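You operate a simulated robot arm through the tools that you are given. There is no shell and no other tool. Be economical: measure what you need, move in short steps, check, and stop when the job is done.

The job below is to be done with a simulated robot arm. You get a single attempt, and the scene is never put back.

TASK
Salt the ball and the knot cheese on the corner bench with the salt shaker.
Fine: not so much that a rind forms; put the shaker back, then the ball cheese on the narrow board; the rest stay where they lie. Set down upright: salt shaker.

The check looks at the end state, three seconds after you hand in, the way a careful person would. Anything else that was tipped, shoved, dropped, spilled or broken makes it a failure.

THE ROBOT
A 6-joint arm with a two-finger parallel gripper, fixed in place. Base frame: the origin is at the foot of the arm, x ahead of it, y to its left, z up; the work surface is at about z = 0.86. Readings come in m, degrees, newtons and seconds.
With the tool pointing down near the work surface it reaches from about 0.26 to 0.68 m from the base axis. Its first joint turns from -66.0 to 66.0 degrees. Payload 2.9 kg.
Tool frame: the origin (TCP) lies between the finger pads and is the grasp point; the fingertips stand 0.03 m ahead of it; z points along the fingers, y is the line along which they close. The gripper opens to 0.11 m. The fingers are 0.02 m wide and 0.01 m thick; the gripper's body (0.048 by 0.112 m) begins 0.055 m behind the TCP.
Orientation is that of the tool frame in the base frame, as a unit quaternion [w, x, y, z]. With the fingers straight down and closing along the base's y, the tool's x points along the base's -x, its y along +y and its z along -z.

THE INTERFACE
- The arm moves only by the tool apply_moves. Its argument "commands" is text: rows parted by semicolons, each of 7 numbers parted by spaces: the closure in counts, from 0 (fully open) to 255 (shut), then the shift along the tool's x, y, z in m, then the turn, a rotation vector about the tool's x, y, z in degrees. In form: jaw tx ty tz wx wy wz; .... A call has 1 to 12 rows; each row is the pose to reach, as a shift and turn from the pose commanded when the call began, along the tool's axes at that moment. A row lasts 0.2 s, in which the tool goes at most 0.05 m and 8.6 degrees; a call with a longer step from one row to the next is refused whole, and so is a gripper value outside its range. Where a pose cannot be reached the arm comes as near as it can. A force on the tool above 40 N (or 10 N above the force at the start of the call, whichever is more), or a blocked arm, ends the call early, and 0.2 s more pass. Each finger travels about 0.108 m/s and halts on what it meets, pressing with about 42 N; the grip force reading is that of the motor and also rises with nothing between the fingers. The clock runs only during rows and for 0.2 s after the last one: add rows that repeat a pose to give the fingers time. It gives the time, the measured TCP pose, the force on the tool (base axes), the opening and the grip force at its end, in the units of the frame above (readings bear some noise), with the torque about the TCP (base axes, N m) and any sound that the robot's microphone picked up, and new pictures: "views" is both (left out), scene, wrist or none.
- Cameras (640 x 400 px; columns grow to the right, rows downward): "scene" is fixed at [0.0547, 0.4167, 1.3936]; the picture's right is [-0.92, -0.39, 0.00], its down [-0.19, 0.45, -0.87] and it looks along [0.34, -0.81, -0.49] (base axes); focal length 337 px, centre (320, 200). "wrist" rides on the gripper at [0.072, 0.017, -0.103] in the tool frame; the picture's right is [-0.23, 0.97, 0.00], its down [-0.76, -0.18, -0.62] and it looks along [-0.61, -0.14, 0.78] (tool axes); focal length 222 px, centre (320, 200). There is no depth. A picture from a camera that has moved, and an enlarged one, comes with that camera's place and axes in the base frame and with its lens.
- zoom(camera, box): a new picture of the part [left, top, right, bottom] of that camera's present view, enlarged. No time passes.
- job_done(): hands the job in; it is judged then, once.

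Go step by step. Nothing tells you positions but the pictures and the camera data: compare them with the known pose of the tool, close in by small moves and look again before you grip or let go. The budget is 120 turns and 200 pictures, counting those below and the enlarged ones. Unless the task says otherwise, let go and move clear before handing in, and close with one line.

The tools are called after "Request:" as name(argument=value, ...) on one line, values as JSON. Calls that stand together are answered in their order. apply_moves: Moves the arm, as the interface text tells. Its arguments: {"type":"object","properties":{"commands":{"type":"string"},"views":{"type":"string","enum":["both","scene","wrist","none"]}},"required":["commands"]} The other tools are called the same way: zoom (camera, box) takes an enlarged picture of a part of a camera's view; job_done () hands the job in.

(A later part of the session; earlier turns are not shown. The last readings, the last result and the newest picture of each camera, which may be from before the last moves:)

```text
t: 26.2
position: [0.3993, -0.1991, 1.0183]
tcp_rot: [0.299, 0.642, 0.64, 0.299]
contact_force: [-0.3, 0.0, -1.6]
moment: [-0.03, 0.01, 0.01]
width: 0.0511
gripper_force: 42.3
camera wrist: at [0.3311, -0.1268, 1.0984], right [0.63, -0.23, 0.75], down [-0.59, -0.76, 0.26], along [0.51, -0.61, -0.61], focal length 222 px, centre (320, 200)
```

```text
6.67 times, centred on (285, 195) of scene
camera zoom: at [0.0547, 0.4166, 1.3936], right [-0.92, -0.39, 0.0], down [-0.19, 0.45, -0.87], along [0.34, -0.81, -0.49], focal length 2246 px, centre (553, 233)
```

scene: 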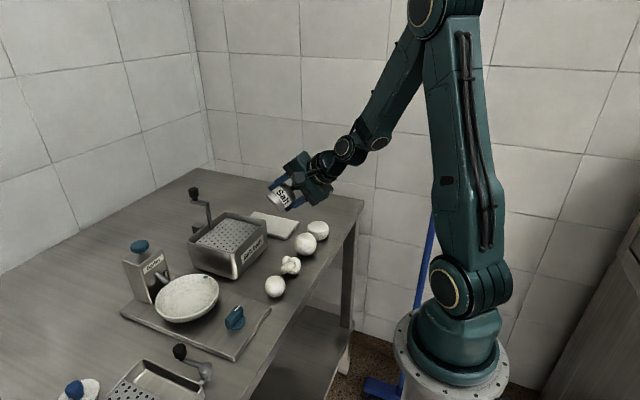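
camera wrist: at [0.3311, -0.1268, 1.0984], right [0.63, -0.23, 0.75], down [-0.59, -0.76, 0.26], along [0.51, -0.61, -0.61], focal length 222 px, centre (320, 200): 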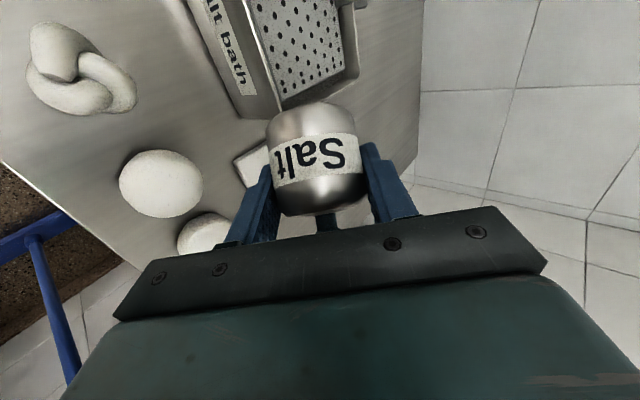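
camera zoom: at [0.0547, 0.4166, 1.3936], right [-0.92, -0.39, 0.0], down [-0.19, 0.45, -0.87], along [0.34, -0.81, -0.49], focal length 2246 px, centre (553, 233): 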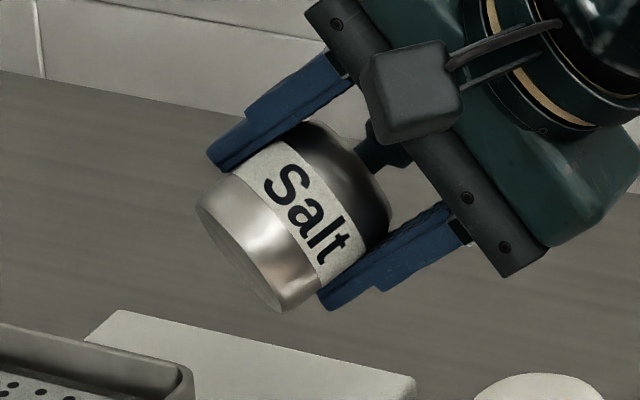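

The bottom is plain, so the salt comes from the head. I'll continue the roll to 180°.

Request:
apply_moves(commands="255 0 0 0 0 0 8.5;255 0 0 0 0 0 17;255 0 0 0 0 0 25.5;255 0 0 0 0 0 34;255 0 0 0 0 0 42.5;255 0 0 0 0 0 51;255 0 0 0 0 0 59.5;255 0 0 0 0 0 68;255 0 0 0 0 0 76.5;255 0 0 0 0 0 85;255 0 0 0 0 0 90", views="both")

Request:
zoom(camera="scene", box=[250, 160, 350, 270])

```text
t: 28.6
position: [0.3999, -0.1995, 1.0186]
tcp_rot: [-0.001, 0.906, -0.001, 0.422]
contact_force: [0.6, 0.7, -1.2]
moment: [-0.03, 0.0, 0.03]
width: 0.051
gripper_force: 42.1
camera wrist: at [0.3666, -0.2158, 1.1405], right [-0.15, -0.97, -0.18], down [-0.97, 0.18, -0.18], along [0.21, 0.14, -0.97], focal length 222 px, centre (320, 200)
```

scene: 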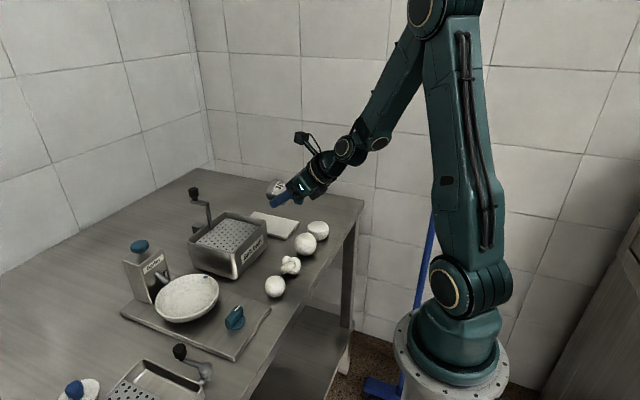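
wrist: 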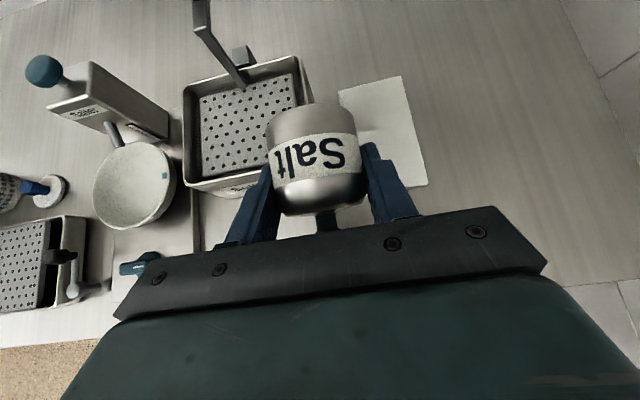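

```text
3.64 times, centred on (300, 215) of scene
camera zoom: at [0.0547, 0.4166, 1.3936], right [-0.92, -0.39, 0.0], down [-0.19, 0.45, -0.87], along [0.34, -0.81, -0.49], focal length 1225 px, centre (393, 146)
```

zoom: 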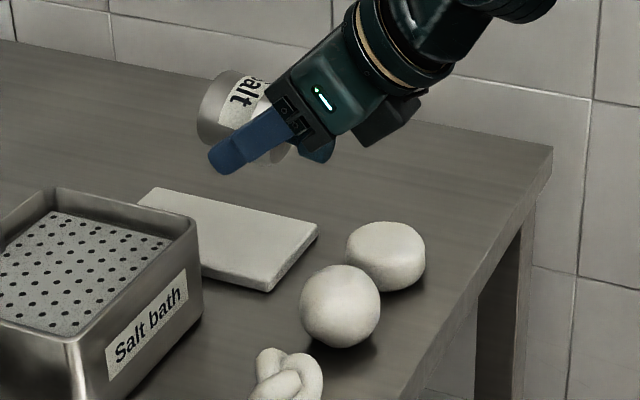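

At 100° of tilt there is no flow yet, and the head is over the ball at x≈0.356. I'll pitch the tool up a further 35° to invert it more.

Request:
apply_moves(commands="255 -0.005 0 0 0 8.5 0;255 -0.01 0 0 0 17 0;255 -0.015 0 0 0 25.5 0;255 -0.018 0 0.002 0 34 0;255 -0.018 0 0.002 0 35 0", views="both")

Request:
zoom(camera="scene", box=[250, 160, 350, 270])

```text
t: 29.8
position: [0.3908, -0.203, 1.0075]
tcp_rot: [-0.001, 0.762, 0.0, 0.648]
contact_force: [-0.3, 0.1, -1.5]
moment: [0.0, 0.02, 0.04]
width: 0.0507
gripper_force: 42.0
out of reach, approached as far as the arm can: row 4, 5
camera wrist: at [0.3014, -0.2194, 1.0965], right [-0.04, -0.97, -0.22], down [-0.74, 0.18, -0.65], along [0.67, 0.14, -0.72], focal length 222 px, centre (320, 200)
```

scene: 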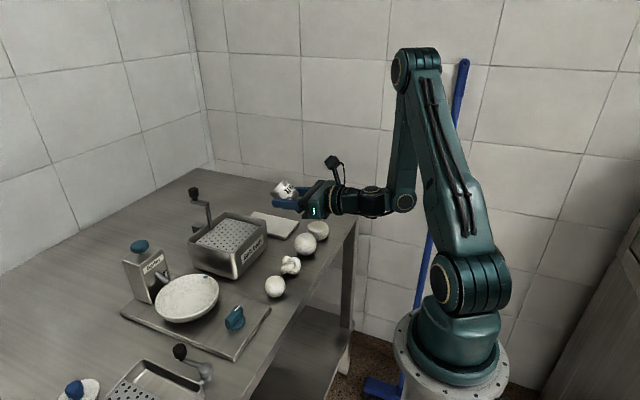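
wrist: 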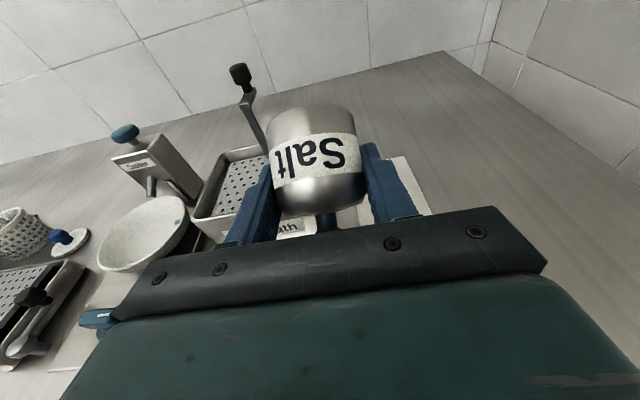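

```text
3.64 times, centred on (300, 215) of scene
camera zoom: at [0.0547, 0.4166, 1.3936], right [-0.92, -0.39, 0.0], down [-0.19, 0.45, -0.87], along [0.34, -0.81, -0.49], focal length 1225 px, centre (393, 146)
```

zoom: 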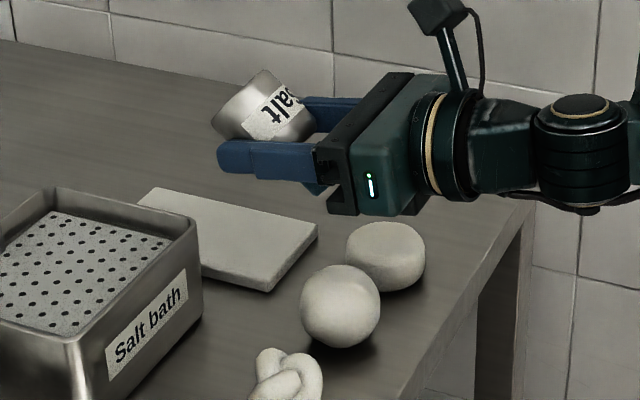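

The tilt is about 131° and the head is at about (0.356,-0.203,0.977), over the ball. There is no flow without motion, so I'll give one gentle shake and look.

Request:
apply_moves(commands="255 0.025 0 0 0 0 0;255 0 0 0 0 0 0", views="none")

Request:
zoom(camera="scene", box=[270, 200, 340, 270])

```text
t: 30.4
position: [0.3908, -0.2037, 1.0088]
tcp_rot: [0.0, 0.762, 0.0, 0.648]
contact_force: [-0.1, 0.4, -2.0]
moment: [0.01, 0.02, 0.02]
width: 0.0512
gripper_force: 42.5
```

```text
5.71 times, centred on (305, 235) of scene
camera zoom: at [0.0547, 0.4167, 1.3936], right [-0.92, -0.39, 0.0], down [-0.19, 0.45, -0.87], along [0.34, -0.81, -0.49], focal length 1925 px, centre (406, 0)
```

zoom: 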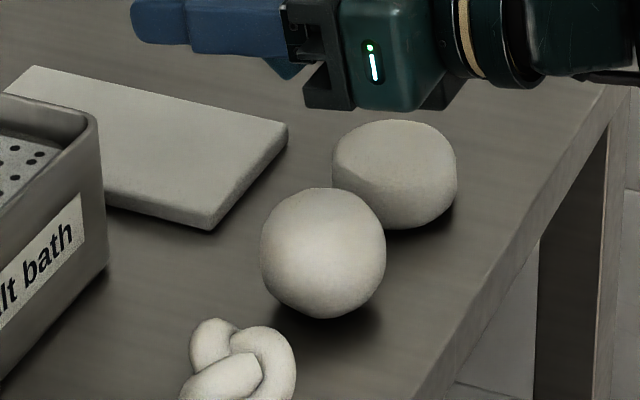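

There's no clear change. I'll shake a bit more vigorously.

Request:
apply_moves(commands="255 0.045 0 0 0 0 0;255 0 0 0 0 0 0;255 0.045 0 0 0 0 0;255 0 0 0 0 0 0;255 0.045 0 0 0 0 0;255 0 0 0 0 0 0", views="none")

Request:
zoom(camera="scene", box=[270, 200, 340, 270])

```text
t: 31.8
position: [0.3902, -0.2013, 1.0085]
tcp_rot: [-0.001, 0.762, 0.001, 0.647]
contact_force: [-0.8, -1.0, -1.3]
moment: [0.01, 0.03, 0.01]
width: 0.0508
gripper_force: 42.1
```

```text
5.71 times, centred on (305, 235) of scene
camera zoom: at [0.0547, 0.4167, 1.3936], right [-0.92, -0.39, 0.0], down [-0.19, 0.45, -0.87], along [0.34, -0.81, -0.49], focal length 1925 px, centre (406, 0)
```

zoom: 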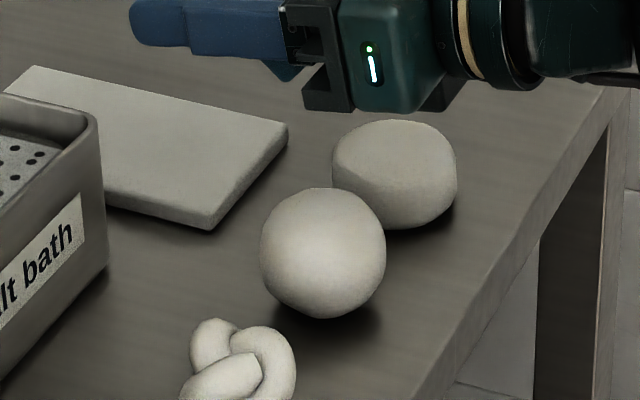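

Request:
zoom(camera="scene", box=[290, 228, 322, 260])

Request:
zoom(camera="scene", box=[265, 170, 325, 230])

```text
12.50 times, centred on (306, 244) of scene
camera zoom: at [0.0547, 0.4167, 1.3936], right [-0.92, -0.39, 0.0], down [-0.19, 0.45, -0.87], along [0.34, -0.81, -0.49], focal length 4210 px, centre (495, -350)
```

zoom: 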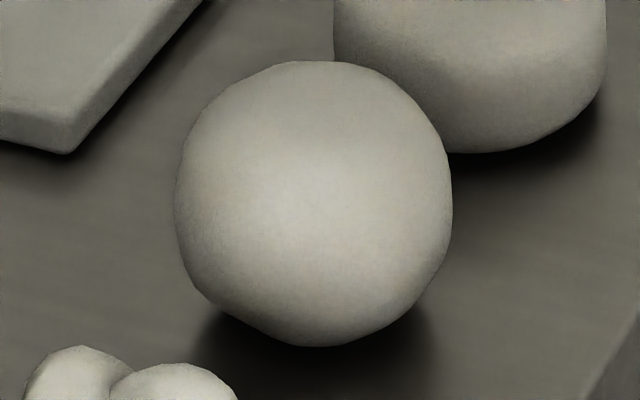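

```text
6.67 times, centred on (295, 200) of scene
camera zoom: at [0.0547, 0.4167, 1.3936], right [-0.92, -0.39, 0.0], down [-0.19, 0.45, -0.87], along [0.34, -0.81, -0.49], focal length 2246 px, centre (487, 200)
```

zoom: 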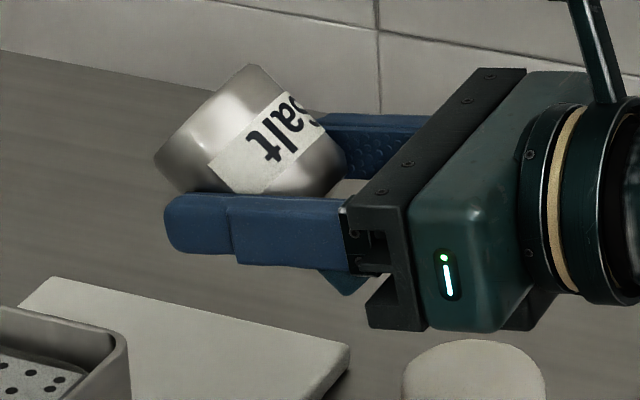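

No salt is visible and nothing was heard. I'll try a sustained run of vertical shakes, then look from the same place.

Request:
apply_moves(commands="255 0.049 0 0 0 0 0;255 0 0 0 0 0 0;255 0.049 0 0 0 0 0;255 0 0 0 0 0 0;255 0.049 0 0 0 0 0;255 0 0 0 0 0 0;255 0.049 0 0 0 0 0;255 0 0 0 0 0 0", views="none")

Request:
zoom(camera="scene", box=[290, 228, 322, 260])

```text
t: 33.6
position: [0.3915, -0.2037, 1.0072]
tcp_rot: [-0.001, 0.762, 0.001, 0.648]
contact_force: [-0.1, -0.6, -1.3]
moment: [0.04, -0.02, -0.01]
width: 0.0511
gripper_force: 42.4
```

```text
12.50 times, centred on (306, 244) of scene
camera zoom: at [0.0547, 0.4167, 1.3936], right [-0.92, -0.39, 0.0], down [-0.19, 0.45, -0.87], along [0.34, -0.81, -0.49], focal length 4210 px, centre (495, -350)
```

zoom: 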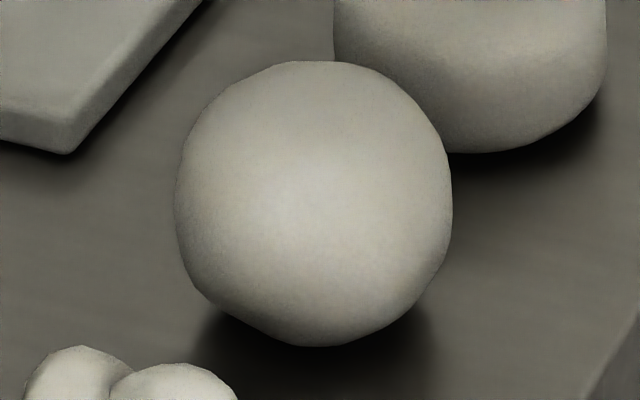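

There is still nothing at 131°, so it may need to be more nearly upside down. I'll swing the tool sideways to azimuth +60°, keeping the head over the ball, so the wrist has room to pitch further.

Request:
apply_moves(commands="255 0.006 -0.004 -0.0035 7.41 0 -1.18;255 0.012 -0.008 -0.007 14.82 0 -2.36;255 0.018 -0.012 -0.0105 22.23 0 -3.54;255 0.024 -0.016 -0.014 29.64 0 -4.72;255 0.03 -0.02 -0.0175 37.05 0 -5.9;255 0.036 -0.024 -0.021 44.46 0 -7.08;255 0.042 -0.028 -0.0245 51.87 0 -8.26;255 0.046 -0.033 -0.0276 59.28 0 -9.44;255 0.046 -0.033 -0.0276 59.28 0 -9.44", views="scene")

```text
t: 35.6
position: [0.3472, -0.0989, 0.9954]
tcp_rot: [-0.323, 0.662, 0.381, 0.558]
contact_force: [0.4, -0.6, -1.3]
moment: [-0.03, 0.03, 0.01]
width: 0.051
gripper_force: 41.8
out of reach, approached as far as the arm can: row 6, 7, 8, 9
```

scene: 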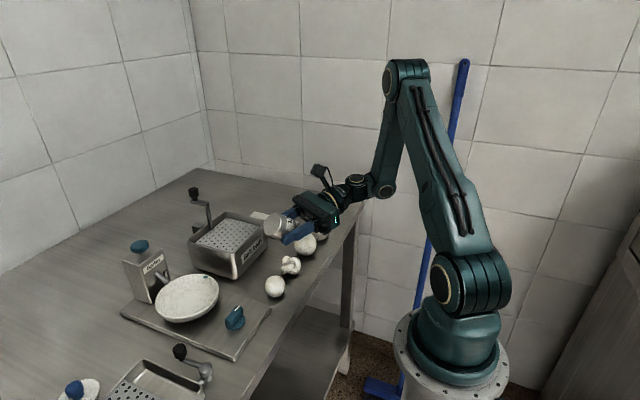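

The base joint limit was hit on that side and the tool drifted over the knot, with nothing touched. I'll swing to the other side instead (azimuth -60°), a bit higher, in two calls.

Request:
apply_moves(commands="255 0.02 0.002 -0.005 -7.39 0 1.26;255 0.035 0.006 -0.01 -14.78 0 2.52;255 0.05 0.016 -0.018 -22.17 0 3.78;255 0.0575 0.03 -0.026 -29.56 0 5.04;255 0.0575 0.04 -0.032 -36.95 0 6.3;255 0.0575 0.05 -0.038 -44.34 0 7.56;255 0.0575 0.06 -0.044 -51.73 0 8.82;255 0.0575 0.0693 -0.051 -59.1 0 10.08;255 0.0575 0.0693 -0.051 -59.1 0 10.08", views="none")

```text
t: 37.6
position: [0.3909, -0.174, 1.0628]
tcp_rot: [-0.005, 0.763, -0.002, 0.646]
contact_force: [-0.7, -0.4, -1.6]
moment: [0.0, 0.05, 0.02]
width: 0.0511
gripper_force: 41.7
out of reach, approached as far as the arm can: row 8, 9
```

Request:
apply_moves(commands="255 -0.002 0.007 -0.002 -7.4 0 1.25;255 -0.004 0.014 -0.004 -14.8 0 2.5;255 -0.006 0.021 -0.006 -22.2 0 3.75;255 -0.008 0.028 -0.008 -29.6 0 5;255 -0.01 0.036 -0.01 -37 0 6.25;255 -0.012 0.044 -0.012 -44.4 0 7.5;255 -0.013 0.052 -0.014 -51.8 0 8.75;255 -0.013 0.058 -0.0164 -59.2 0 10;255 -0.013 0.058 -0.0164 -59.2 0 10", views="scene")

```text
t: 39.6
position: [0.2528, -0.3736, 1.0668]
tcp_rot: [0.297, 0.674, -0.356, 0.576]
contact_force: [0.4, -0.3, -1.4]
moment: [-0.01, 0.05, 0.0]
width: 0.0509
gripper_force: 41.8
out of reach, approached as far as the arm can: row 1, 2, 3, 4, 5, 6, 7, 8, 9
```

scene: 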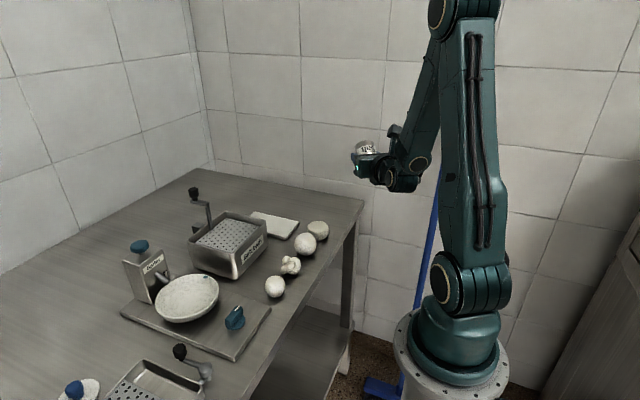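

That orientation can't be held over the ball, and the arm drifted off to the side in free air. The inverted hold gave nothing, so I'll go back to azimuth 0 and upright, then try a more vigorous low shake, the way a knob-handled shaker would be used.

Request:
apply_moves(commands="255 0.0035 -0.024 -0.003 6.8 0 -1.1;255 0.007 -0.048 -0.006 13.6 0 -2.2;255 0.0105 -0.072 -0.009 20.4 0 -3.3;255 0.014 -0.096 -0.012 27.2 0 -4.4;255 0.0175 -0.12 -0.015 34 0 -5.5;255 0.021 -0.144 -0.018 40.8 0 -6.6;255 0.0245 -0.168 -0.02 47.6 0 -7.7;255 0.028 -0.192 -0.022 54.3 0 -8.9;255 0.028 -0.192 -0.022 54.3 0 -8.9", views="scene")

```text
t: 41.6
position: [0.4022, -0.25, 1.1027]
tcp_rot: [-0.001, 0.759, -0.003, 0.651]
contact_force: [-0.1, -0.1, -0.9]
moment: [0.0, 0.01, -0.01]
width: 0.051
gripper_force: 42.5
out of reach, approached as far as the arm can: row 2, 3, 4, 5, 6
```

scene: 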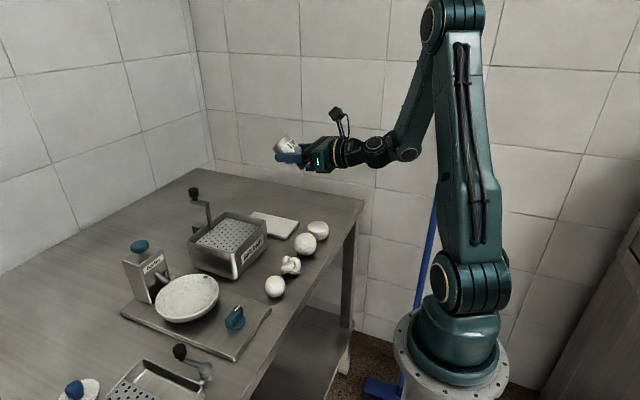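

Back at azimuth 0 and higher up, the forearm slopes outward more. I'll test whether steeper inversion over the ball works at this height.

Request:
apply_moves(commands="255 0 -0.025 0 0 0 0;255 -0.002 -0.05 -0.01 0 5 0;255 -0.0035 -0.05 -0.02 0 12 0;255 -0.0035 -0.05 -0.0217 0 20 0;255 -0.0035 -0.05 -0.0217 0 25 0;255 -0.0035 -0.05 -0.0217 0 25 0", views="scene")

```text
t: 43.0
position: [0.4593, -0.2169, 1.2012]
tcp_rot: [0.004, 0.62, -0.009, 0.785]
contact_force: [0.1, 0.1, -2.4]
moment: [-0.01, 0.03, 0.01]
width: 0.0512
gripper_force: 42.3
out of reach, approached as far as the arm can: row 3, 4, 5, 6
```

scene: 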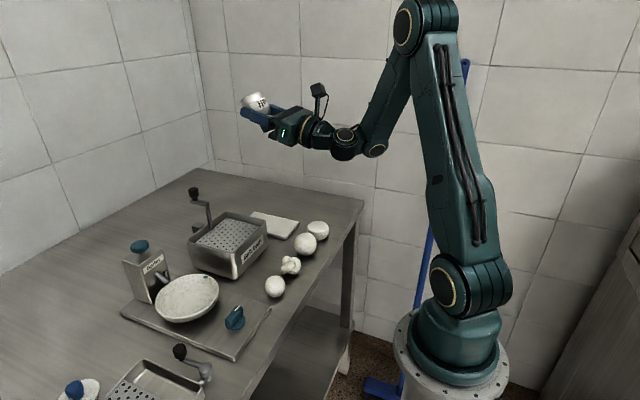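

153° is possible only well beyond the ball. I'll return towards T=50°, roll back to upright, and test vigorous upright shaking just above the ball.

Request:
apply_moves(commands="255 -0.017 -0.002 -0.013 0 -7.63 0;255 -0.035 -0.005 -0.026 0 -15.26 0;255 -0.052 -0.007 -0.039 0 -22.9 0;255 -0.07 -0.01 -0.052 0 -30.5 0;255 -0.087 -0.012 -0.065 0 -38.1 0;255 -0.105 -0.015 -0.078 0 -45.8 0;255 -0.122 -0.017 -0.091 0 -53.4 0;255 -0.122 -0.017 -0.091 0 -53.4 0", views="none")

Request:
apply_moves(commands="255 0 0 0 0 0 -8.5;255 0 0 0 0 0 -17;255 0 0 0 0 0 -25.5;255 0 0 0 0 0 -34;255 0 0 0 0 0 -42.5;255 0 0 0 0 0 -51;255 0 0 0 0 0 -59.5;255 0 0 0 0 0 -68;255 0 0 0 0 0 -76.5;255 0 0 0 0 0 -85;255 0 0 0 0 0 -90", views="none")

Request:
apply_moves(commands="255 0 0 0 0 0 -8.5;255 0 0 0 0 0 -17;255 0 0 0 0 0 -25.5;255 0 0 0 0 0 -34;255 0 0 0 0 0 -42.5;255 0 0 0 0 0 -51;255 0 0 0 0 0 -59.5;255 0 0 0 0 0 -68;255 0 0 0 0 0 -76.5;255 0 0 0 0 0 -85;255 0 0 0 0 0 -90", views="scene")

```text
t: 44.8
position: [0.3987, -0.1952, 1.0594]
tcp_rot: [0.001, 0.907, -0.011, 0.421]
contact_force: [0.1, -0.8, -2.1]
moment: [0.02, 0.06, 0.01]
width: 0.051
gripper_force: 41.8
```

```text
t: 47.2
position: [0.3979, -0.1975, 1.0602]
tcp_rot: [0.3, 0.647, 0.635, 0.298]
contact_force: [-0.3, -0.6, -2.0]
moment: [-0.02, 0.02, 0.01]
width: 0.051
gripper_force: 41.6
```

```text
t: 49.6
position: [0.3982, -0.196, 1.059]
tcp_rot: [0.423, 0.008, 0.906, -0.001]
contact_force: [-1.0, 0.0, -2.2]
moment: [-0.03, 0.0, -0.01]
width: 0.0511
gripper_force: 41.4
```

scene: 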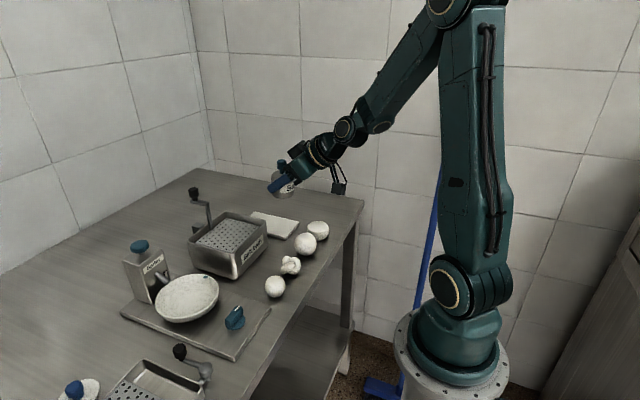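

Upright again. I'll lower it to about 3 cm above the ball's top, then do two strong vertical shakes.

Request:
apply_moves(commands="255 0.028 -0.002 0.005 0 0 0;255 0.056 -0.004 0.01 0 0 0;255 0.084 -0.005 0.0146 0 0 0;255 0.084 -0.005 0.0146 0 0 0;255 0.0465 -0.005 -0.0169 0 0 0;255 0.084 -0.005 0.0146 0 0 0;255 0.0465 -0.005 -0.0169 0 0 0;255 0.084 -0.005 0.0146 0 0 0;255 0.084 -0.005 0.0146 0 0 0", views="none")

Request:
zoom(camera="scene", box=[285, 195, 345, 265])

```text
t: 51.6
position: [0.3544, -0.2008, 0.9845]
tcp_rot: [0.422, 0.009, 0.907, 0.0]
contact_force: [-0.3, -0.5, -1.2]
moment: [0.03, 0.01, -0.02]
width: 0.051
gripper_force: 41.8
```

```text
5.71 times, centred on (315, 230) of scene
camera zoom: at [0.0547, 0.4166, 1.3936], right [-0.92, -0.39, 0.0], down [-0.19, 0.45, -0.87], along [0.34, -0.81, -0.49], focal length 1925 px, centre (349, 29)
```

zoom: 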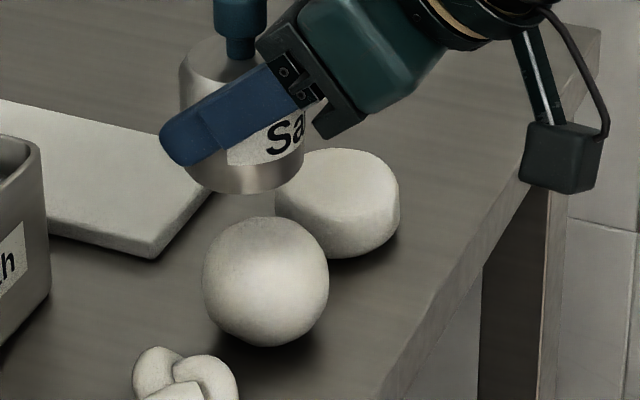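

There's no visible effect. I'll lift the shaker out of the way so it casts no shadow, then compare the ball with the unsalted cheeses closely.

Request:
apply_moves(commands="255 -0.035 0 -0.03 0 0 0;255 -0.07 0 -0.06 0 0 0;255 -0.105 -0.005 -0.06 0 0 0;255 -0.125 -0.04 -0.05 0 0 0;255 -0.125 -0.08 -0.03 0 0 0;255 -0.125 -0.12 -0.015 0 0 0;255 -0.125 -0.155 -0.015 0 0 0;255 -0.125 -0.155 -0.015 0 0 0", views="none")

Request:
zoom(camera="scene", box=[285, 224, 325, 264])

Request:
zoom(camera="scene", box=[255, 245, 305, 305])

```text
t: 53.4
position: [0.4211, -0.3564, 1.0899]
tcp_rot: [0.421, 0.009, 0.907, 0.001]
contact_force: [-0.1, -0.6, -1.9]
moment: [0.03, 0.01, 0.01]
width: 0.0511
gripper_force: 42.0
```

```text
10.00 times, centred on (305, 244) of scene
camera zoom: at [0.0547, 0.4166, 1.3936], right [-0.92, -0.39, 0.0], down [-0.19, 0.45, -0.87], along [0.34, -0.81, -0.49], focal length 3368 px, centre (470, -240)
```

zoom: 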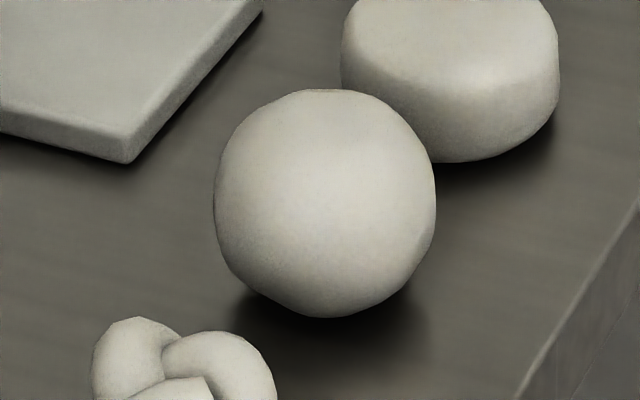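

```text
6.67 times, centred on (280, 275) of scene
camera zoom: at [0.0547, 0.4166, 1.3936], right [-0.92, -0.39, 0.0], down [-0.19, 0.45, -0.87], along [0.34, -0.81, -0.49], focal length 2246 px, centre (587, -300)
```

zoom: 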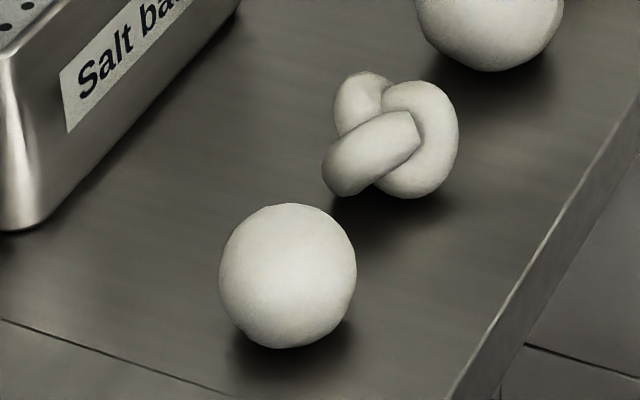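

The ball looks unchanged. My inversion stopped at 131°, just short of properly upside down (135° or more). I'll set the shaker back on its spot and re-grip it with the tool nearly level, so that rolling gives about 150°.

Request:
apply_moves(commands="255 -0.0106 -0.002 0.0126 0 0 0;255 0.02 -0.002 0.038 0 0 0;255 0.05 -0.002 0.064 0 0 0;255 0.08 -0.002 0.09 0 0 0;255 0.11 -0.002 0.114 0 0 0;255 0.127 -0.002 0.128 0 0 0;255 0.1325 -0.002 0.133 0 0 0;255 0.1345 -0.002 0.1347 0 0 0;255 0.1345 -0.002 0.1347 0 0 0", views="both")

Request:
zoom(camera="scene", box=[270, 160, 370, 240])

```text
t: 55.4
position: [0.4371, -0.3563, 0.9016]
tcp_rot: [0.423, 0.008, 0.906, 0.0]
contact_force: [0.1, -0.3, 1.8]
moment: [-0.12, 0.06, -0.01]
width: 0.051
gripper_force: 41.6
camera wrist: at [0.3134, -0.3377, 0.9118], right [0.16, 0.97, 0.18], down [0.01, -0.18, 0.98], along [0.99, -0.16, -0.04], focal length 222 px, centre (320, 200)
```

scene: 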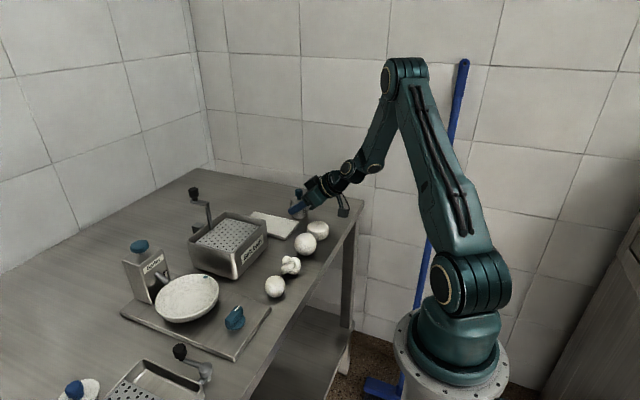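
wrist: 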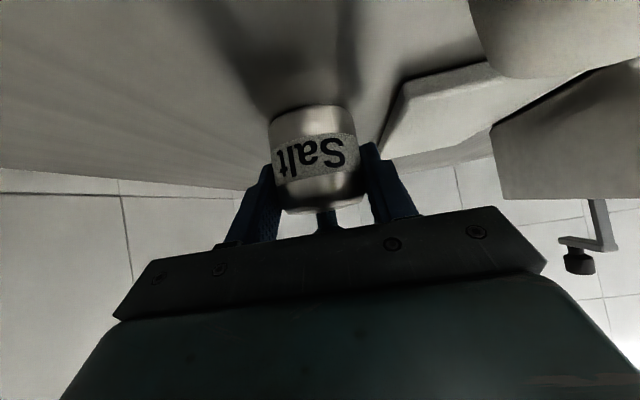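

```text
5.00 times, centred on (320, 200) of scene
camera zoom: at [0.0547, 0.4167, 1.3936], right [-0.92, -0.39, 0.0], down [-0.19, 0.45, -0.87], along [0.34, -0.81, -0.49], focal length 1684 px, centre (320, 200)
```

zoom: 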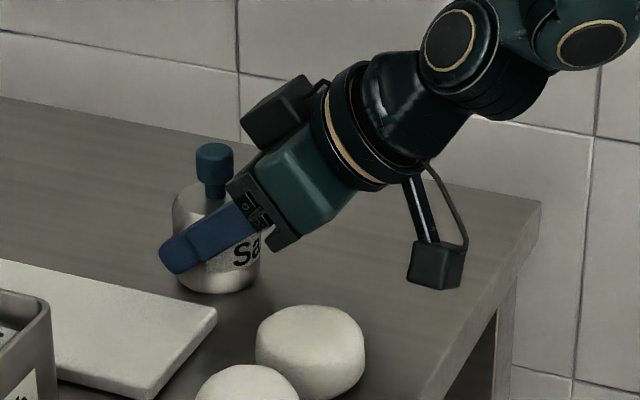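

The shaker is touching the bench. I'll open partway, lift straight up, and look.

Request:
apply_moves(commands="80 0 0 0 0 0 0;80 0 0 0 0 0 0;80 -0.03 0 -0.025 0 0 0;80 -0.06 0 -0.05 0 0 0;80 -0.09 0 -0.075 0 0 0;80 -0.115 0 -0.097 0 0 0;80 -0.115 0 -0.097 0 0 0", views="wrist")

Request:
zoom(camera="scene", box=[270, 160, 350, 240])

```text
t: 57.0
position: [0.4401, -0.358, 1.0509]
tcp_rot: [0.423, 0.01, 0.906, -0.001]
contact_force: [0.3, -0.4, -0.1]
moment: [0.0, -0.04, -0.01]
width: 0.0757
gripper_force: 0.0
camera wrist: at [0.3134, -0.3388, 1.0622], right [0.16, 0.97, 0.18], down [0.01, -0.19, 0.98], along [0.99, -0.16, -0.04], focal length 222 px, centre (320, 200)
```

wrist: 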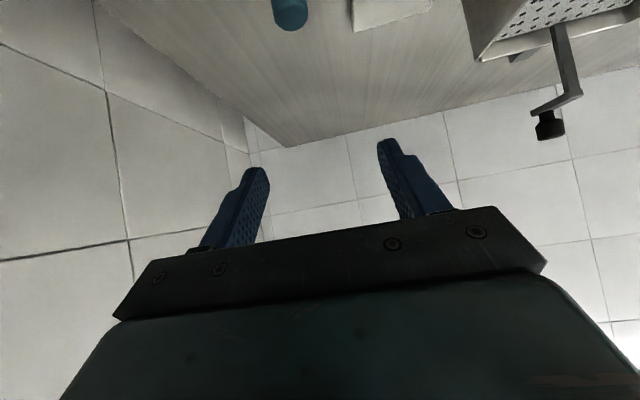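

```text
5.00 times, centred on (310, 200) of scene
camera zoom: at [0.0547, 0.4167, 1.3936], right [-0.92, -0.39, 0.0], down [-0.19, 0.45, -0.87], along [0.34, -0.81, -0.49], focal length 1684 px, centre (370, 200)
```

zoom: 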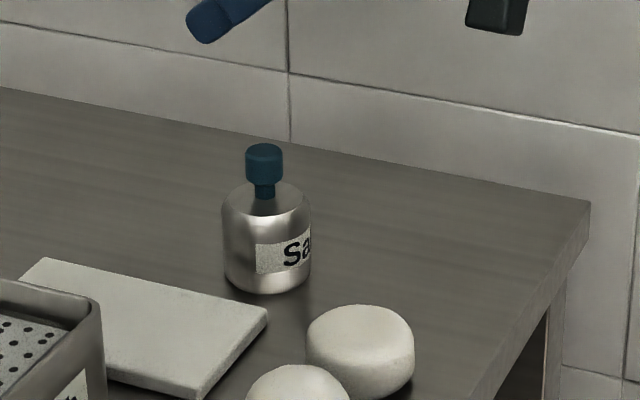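

The shaker stands upright on its spot. Now I'll roll the hand so the camera is on top, then pitch it to about 70°.

Request:
apply_moves(commands="80 0 0 0 0 0 8.5;80 0 0 0 0 0 17;80 0 0 0 0 0 25.5;80 0 0 0 0 0 34;80 0 0 0 0 0 42.5;80 0 0 0 0 0 51;80 0 0 0 0 0 59.5;80 0 0 0 0 0 68;80 0 0 0 0 0 76.5;80 0 0 0 0 0 85;80 0 0 0 0 0 90", views="none")

Request:
apply_moves(commands="80 0 0 0 0 0 8.5;80 0 0 0 0 0 17;80 0 0 0 0 0 25.5;80 0 0 0 0 0 34;80 0 0 0 0 0 42.5;80 0 0 0 0 0 51;80 0 0 0 0 0 59.5;80 0 0 0 0 0 68;80 0 0 0 0 0 76.5;80 0 0 0 0 0 85;80 0 0 0 0 0 90", views="none")

Request:
apply_moves(commands="80 0 0 0 0 7 0;80 0 0 0 0 14 0;80 0 0 0 0 21 0;80 0 0 0 0 21 0", views="both")

```text
t: 59.4
position: [0.4389, -0.3579, 1.0507]
tcp_rot: [0.299, 0.648, 0.634, 0.299]
contact_force: [-0.2, 0.2, -0.4]
moment: [0.02, 0.01, 0.0]
width: 0.0757
gripper_force: 0.1
```

```text
t: 61.8
position: [0.4385, -0.3582, 1.0515]
tcp_rot: [0.0, 0.906, -0.011, 0.422]
contact_force: [-0.3, -0.5, 0.5]
moment: [0.01, -0.03, 0.0]
width: 0.0754
gripper_force: 0.0
```

```text
t: 62.8
position: [0.4374, -0.3587, 1.0514]
tcp_rot: [0.002, 0.813, -0.009, 0.582]
contact_force: [0.0, 0.1, -0.3]
moment: [-0.01, -0.02, 0.03]
width: 0.0755
gripper_force: 0.0
camera wrist: at [0.3638, -0.3744, 1.1529], right [-0.09, -0.97, -0.22], down [-0.83, 0.2, -0.52], along [0.55, 0.14, -0.83], focal length 222 px, centre (320, 200)
```

scene: 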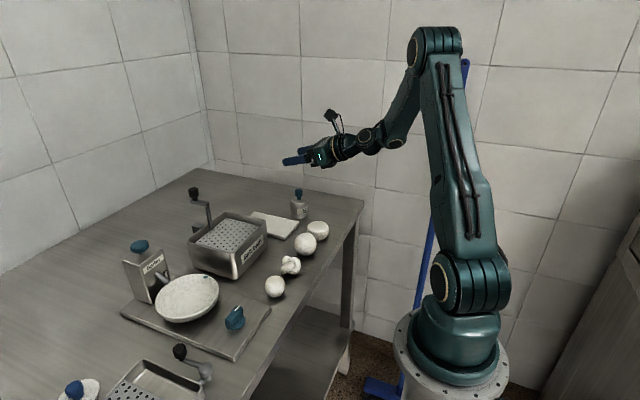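
wrist: 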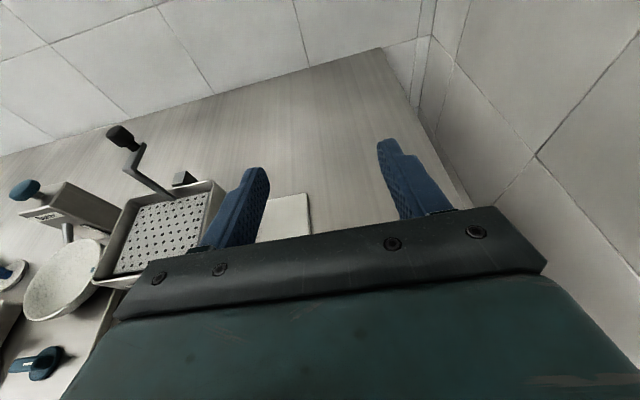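

The tool is at 71° with the camera on top. I'll descend vertically around the shaker to a little above grasp height and check.

Request:
apply_moves(commands="80 -0.035 0 0.012 0 0 0;80 -0.07 0 0.024 0 0 0;80 -0.105 0 0.036 0 0 0;80 -0.13 0 0.0445 0 0 0;80 -0.13 0 0.0445 0 0 0", views="none")

Request:
zoom(camera="scene", box=[270, 160, 370, 240])

```text
t: 64.0
position: [0.4388, -0.3574, 0.9136]
tcp_rot: [0.002, 0.814, -0.009, 0.58]
contact_force: [0.0, 0.5, 0.2]
moment: [0.03, 0.01, 0.03]
width: 0.0755
gripper_force: 0.1
```

```text
5.00 times, centred on (320, 200) of scene
camera zoom: at [0.0547, 0.4166, 1.3936], right [-0.92, -0.39, 0.0], down [-0.19, 0.45, -0.87], along [0.34, -0.81, -0.49], focal length 1684 px, centre (320, 200)
```

zoom: 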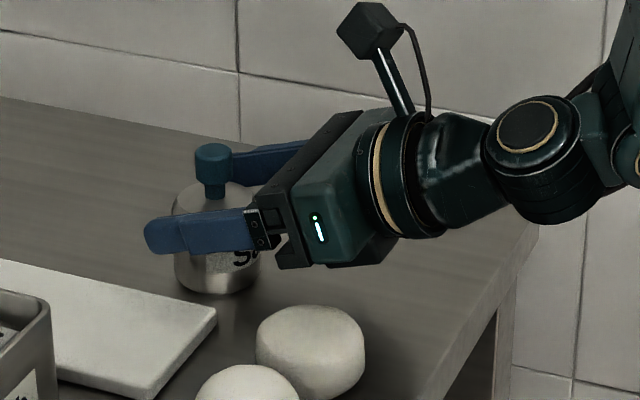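

The fingers straddle the shaker with everything clear. I'll go down 18 mm more and close.

Request:
apply_moves(commands="80 -0.009 0 0.003 0 0 0;80 -0.0175 0 0.006 0 0 0;80 -0.0175 0 0.006 0 0 0;255 -0.0175 0 0.006 0 0 0;255 -0.0175 0 0.006 0 0 0;255 -0.0175 0 0.006 0 0 0;255 -0.0175 0 0.006 0 0 0", views="none")

Request:
zoom(camera="scene", box=[270, 160, 370, 240])

```text
t: 65.6
position: [0.4379, -0.3557, 0.8951]
tcp_rot: [0.001, 0.815, -0.009, 0.58]
contact_force: [0.7, 0.4, 0.3]
moment: [-0.01, 0.04, -0.05]
width: 0.051
gripper_force: 41.6
```

```text
5.00 times, centred on (320, 200) of scene
camera zoom: at [0.0547, 0.4166, 1.3936], right [-0.92, -0.39, 0.0], down [-0.19, 0.45, -0.87], along [0.34, -0.81, -0.49], focal length 1684 px, centre (320, 200)
```

zoom: 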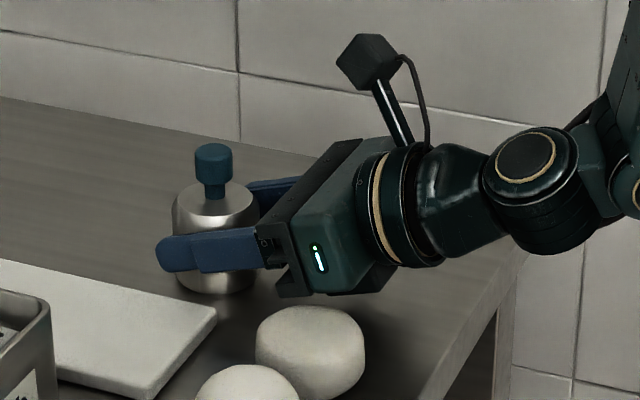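

It is gripped at t=71°. I'll lift it and carry it upright to above the ball.

Request:
apply_moves(commands="255 0.03 0 -0.01 0 0 0;255 0.06 0 -0.02 0 0 0;255 0.09 -0.015 -0.033 0 0 0;255 0.1108 -0.045 -0.05 0 0 0;255 0.1108 -0.08 -0.062 0 0 0;255 0.1108 -0.115 -0.075 0 0 0;255 0.1108 -0.14 -0.0937 0 0 0;255 0.1108 -0.157 -0.0937 0 0 0;255 0.1108 -0.157 -0.0937 0 0 0", views="scene")

```text
t: 67.6
position: [0.3865, -0.2013, 1.0315]
tcp_rot: [0.001, 0.814, -0.008, 0.581]
contact_force: [-0.3, 0.5, -1.1]
moment: [-0.03, 0.02, -0.01]
width: 0.0511
gripper_force: 41.7
```

scene: 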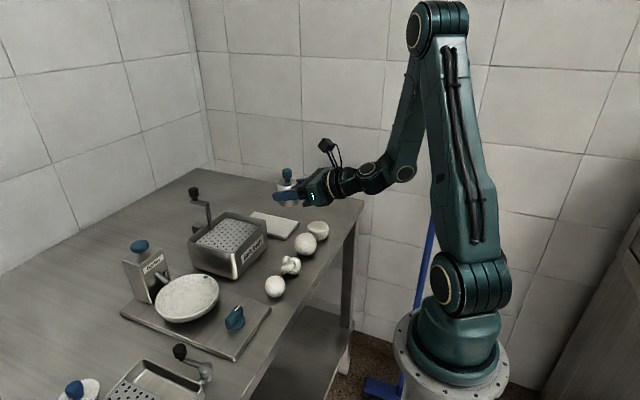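

Now I'll roll it over in two halves.

Request:
apply_moves(commands="255 0 0 0 0 0 -8.5;255 0 0 0 0 0 -17;255 0 0 0 0 0 -25.5;255 0 0 0 0 0 -34;255 0 0 0 0 0 -42.5;255 0 0 0 0 0 -51;255 0 0 0 0 0 -59.5;255 0 0 0 0 0 -68;255 0 0 0 0 0 -76.5;255 0 0 0 0 0 -85;255 0 0 0 0 0 -90", views="none")

Request:
apply_moves(commands="255 0 0 0 0 0 -8.5;255 0 0 0 0 0 -17;255 0 0 0 0 0 -25.5;255 0 0 0 0 0 -34;255 0 0 0 0 0 -42.5;255 0 0 0 0 0 -51;255 0 0 0 0 0 -59.5;255 0 0 0 0 0 -68;255 0 0 0 0 0 -76.5;255 0 0 0 0 0 -85;255 0 0 0 0 0 -90", views="wrist")

Request:
zoom(camera="scene", box=[265, 170, 345, 270])

```text
t: 70.0
position: [0.3871, -0.2002, 1.0311]
tcp_rot: [0.413, 0.581, 0.57, 0.409]
contact_force: [0.0, 0.4, -0.4]
moment: [0.04, 0.0, -0.01]
width: 0.0512
gripper_force: 42.1
```

```text
t: 72.4
position: [0.3884, -0.2002, 1.0306]
tcp_rot: [0.581, 0.008, 0.814, -0.002]
contact_force: [1.0, 0.2, -1.4]
moment: [0.01, 0.0, 0.05]
width: 0.0508
gripper_force: 41.1
camera wrist: at [0.267, -0.181, 0.9969], right [0.09, 0.97, 0.22], down [-0.34, -0.18, 0.92], along [0.94, -0.16, 0.32], focal length 222 px, centre (320, 200)
```

wrist: 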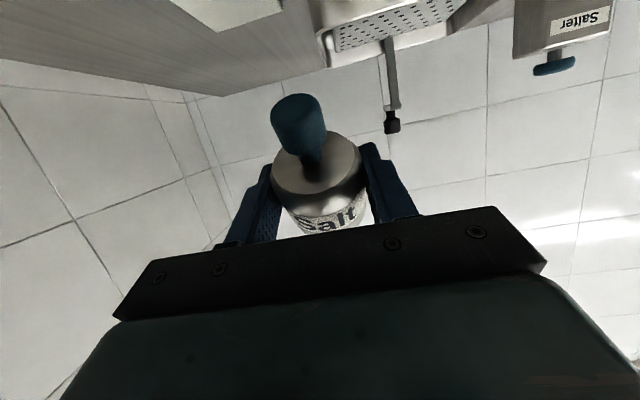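

```text
4.00 times, centred on (305, 220) of scene
camera zoom: at [0.0547, 0.4166, 1.3936], right [-0.92, -0.39, 0.0], down [-0.19, 0.45, -0.87], along [0.34, -0.81, -0.49], focal length 1347 px, centre (380, 120)
```

zoom: 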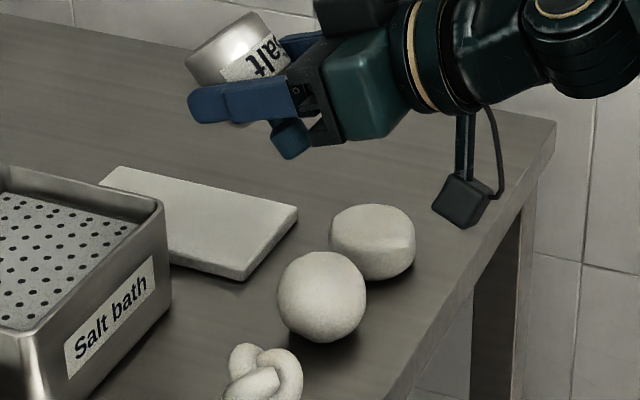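

Inverted at 142°, and the wrist camera now sees the head directly. I'll zoom in for holes.

Request:
zoom(camera="wrist", box=[255, 80, 375, 180])

Request:
zoom(camera="scene", box=[285, 226, 325, 266])

```text
4.00 times, centred on (315, 130) of wrist
camera zoom: at [0.267, -0.181, 0.9969], right [0.09, 0.97, 0.22], down [-0.34, -0.18, 0.92], along [0.94, -0.16, 0.32], focal length 888 px, centre (340, 480)
```

zoom: 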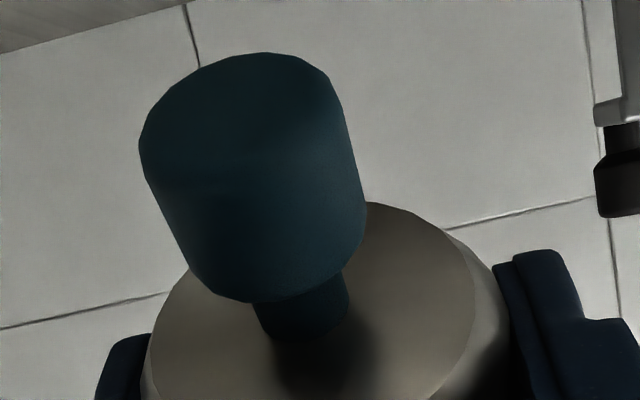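

```text
10.00 times, centred on (305, 246) of scene
camera zoom: at [0.0547, 0.4166, 1.3936], right [-0.92, -0.39, 0.0], down [-0.19, 0.45, -0.87], along [0.34, -0.81, -0.49], focal length 3368 px, centre (470, -260)
```

zoom: 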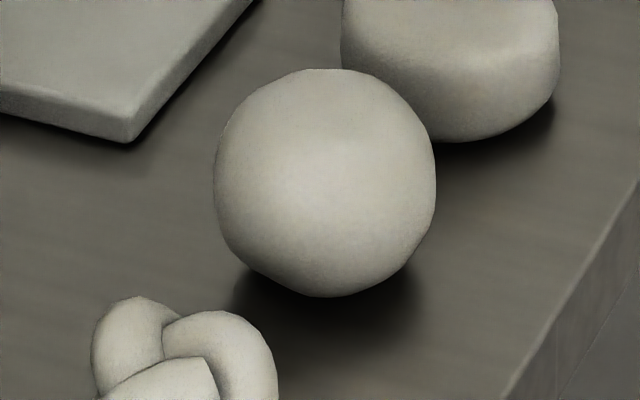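

The head has no modelled holes. I'll do two strong shakes at 142°.

Request:
apply_moves(commands="255 -0.0445 0 -0.015 0 0 0;255 0 0 0 0 0 0;255 -0.0445 0 -0.015 0 0 0;255 0 0 0 0 0 0", views="none")

Request:
zoom(camera="scene", box=[285, 226, 325, 266])

```text
t: 73.4
position: [0.3884, -0.1998, 1.0312]
tcp_rot: [0.58, 0.009, 0.815, -0.002]
contact_force: [1.5, -0.7, -0.9]
moment: [-0.01, 0.01, 0.03]
width: 0.051
gripper_force: 42.0
```

```text
10.00 times, centred on (305, 246) of scene
camera zoom: at [0.0547, 0.4167, 1.3936], right [-0.92, -0.39, 0.0], down [-0.19, 0.45, -0.87], along [0.34, -0.81, -0.49], focal length 3368 px, centre (470, -260)
```

zoom: 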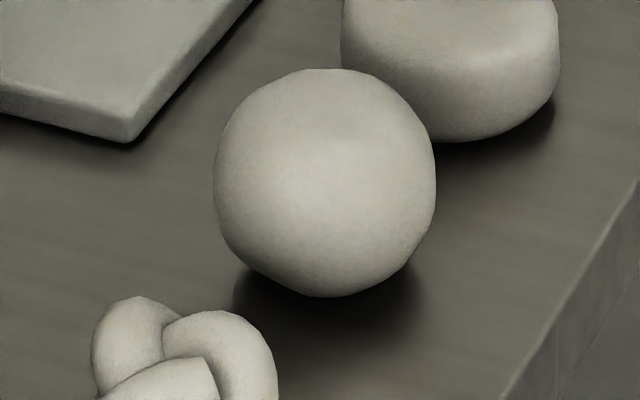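

Still nothing. I'll try again closer, with the head about 1.5 cm above the ball.

Request:
apply_moves(commands="255 0.026 0 0.009 0 0 0;255 0.052 0 0.0177 0 0 0;255 0.052 0 0.0177 0 0 0;255 0.0075 0 0.0027 0 0 0;255 0.052 0 0.0177 0 0 0;255 0.0075 0 0.0027 0 0 0;255 0.052 0 0.0177 0 0 0;255 0.052 0 0.0177 0 0 0", views="wrist")

Request:
zoom(camera="scene", box=[275, 200, 335, 266])

```text
t: 75.2
position: [0.3867, -0.2002, 0.9764]
tcp_rot: [0.581, 0.009, 0.814, -0.001]
contact_force: [-1.6, 0.1, -2.1]
moment: [-0.02, 0.02, 0.02]
width: 0.0509
gripper_force: 41.9
camera wrist: at [0.2665, -0.1799, 0.9417], right [0.09, 0.97, 0.22], down [-0.34, -0.18, 0.92], along [0.93, -0.16, 0.32], focal length 222 px, centre (320, 200)
```

wrist: 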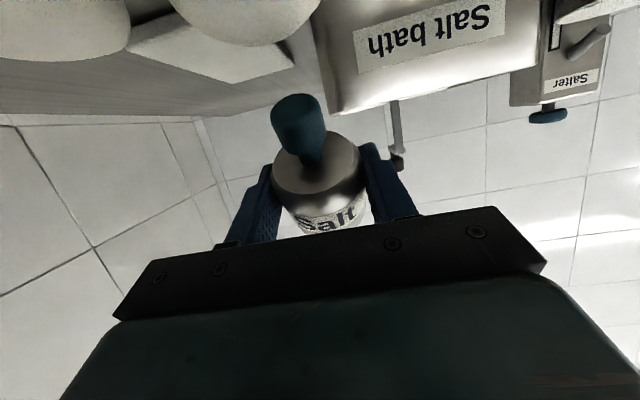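

```text
6.06 times, centred on (305, 233) of scene
camera zoom: at [0.0547, 0.4166, 1.3936], right [-0.92, -0.39, 0.0], down [-0.19, 0.45, -0.87], along [0.34, -0.81, -0.49], focal length 2042 px, centre (411, 0)
```

zoom: 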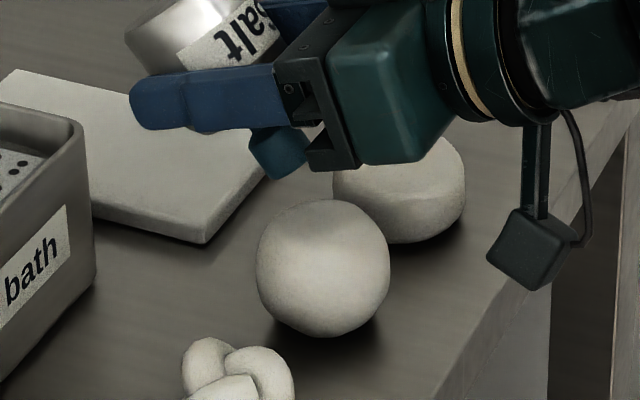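

Tilt and shaking alone don't dispense, and the head on its thin neck looks like a plunger. I'll lower the head gently onto the ball's top in small steps and watch the force.

Request:
apply_moves(commands="255 0.0047 -0.005 0.0016 0 0 0;255 0.0095 -0.006 0.0032 0 0 0;255 0.0123 -0.006 0.0042 0 0 0;255 0.0152 -0.006 0.0052 0 0 0;255 0.018 -0.006 0.0061 0 0 0", views="none")

Request:
zoom(camera="scene", box=[275, 200, 335, 266])

```text
t: 76.4
position: [0.3879, -0.2054, 0.9571]
tcp_rot: [0.581, 0.009, 0.814, -0.002]
contact_force: [1.1, 0.6, -1.8]
moment: [0.02, 0.0, -0.05]
width: 0.0509
gripper_force: 42.5
```

```text
6.06 times, centred on (305, 233) of scene
camera zoom: at [0.0547, 0.4166, 1.3936], right [-0.92, -0.39, 0.0], down [-0.19, 0.45, -0.87], along [0.34, -0.81, -0.49], focal length 2042 px, centre (411, 0)
```

zoom: 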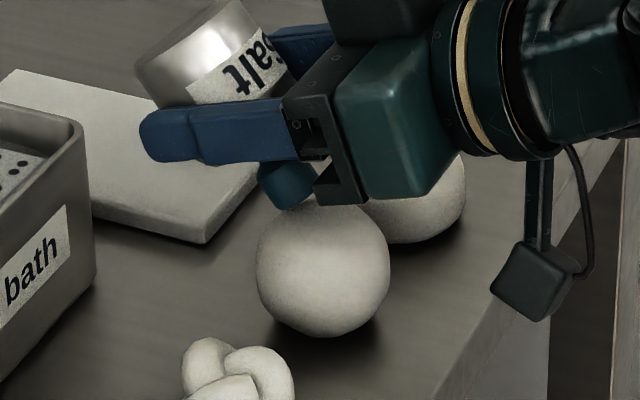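

Request:
apply_moves(commands="255 0.0019 0 0.0006 0 0 0;255 0.0038 0 0.0013 0 0 0;255 0.0057 0 0.0019 0 0 0;255 0.0076 0 0.0026 0 0 0;255 0.0076 0 0.0026 0 0 0", views="none")

Request:
zoom(camera="scene", box=[275, 200, 335, 266])

```text
t: 77.6
position: [0.3889, -0.2064, 0.9522]
tcp_rot: [0.585, 0.011, 0.811, -0.001]
contact_force: [11.5, -3.3, 31.6]
moment: [0.05, 0.29, -0.01]
width: 0.0508
gripper_force: 42.4
```

```text
6.06 times, centred on (305, 233) of scene
camera zoom: at [0.0546, 0.4168, 1.3935], right [-0.92, -0.39, 0.0], down [-0.19, 0.45, -0.87], along [0.34, -0.81, -0.49], focal length 2042 px, centre (411, 0)
```

zoom: 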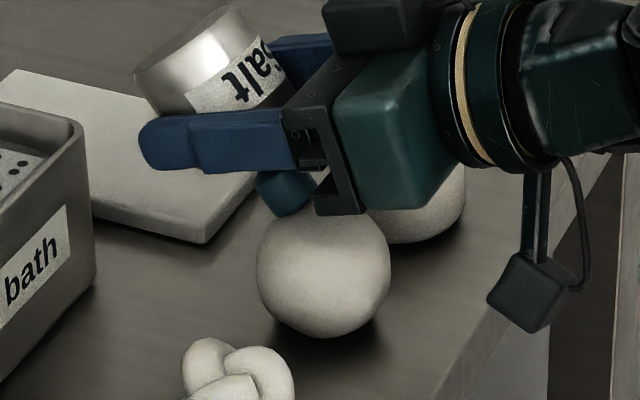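

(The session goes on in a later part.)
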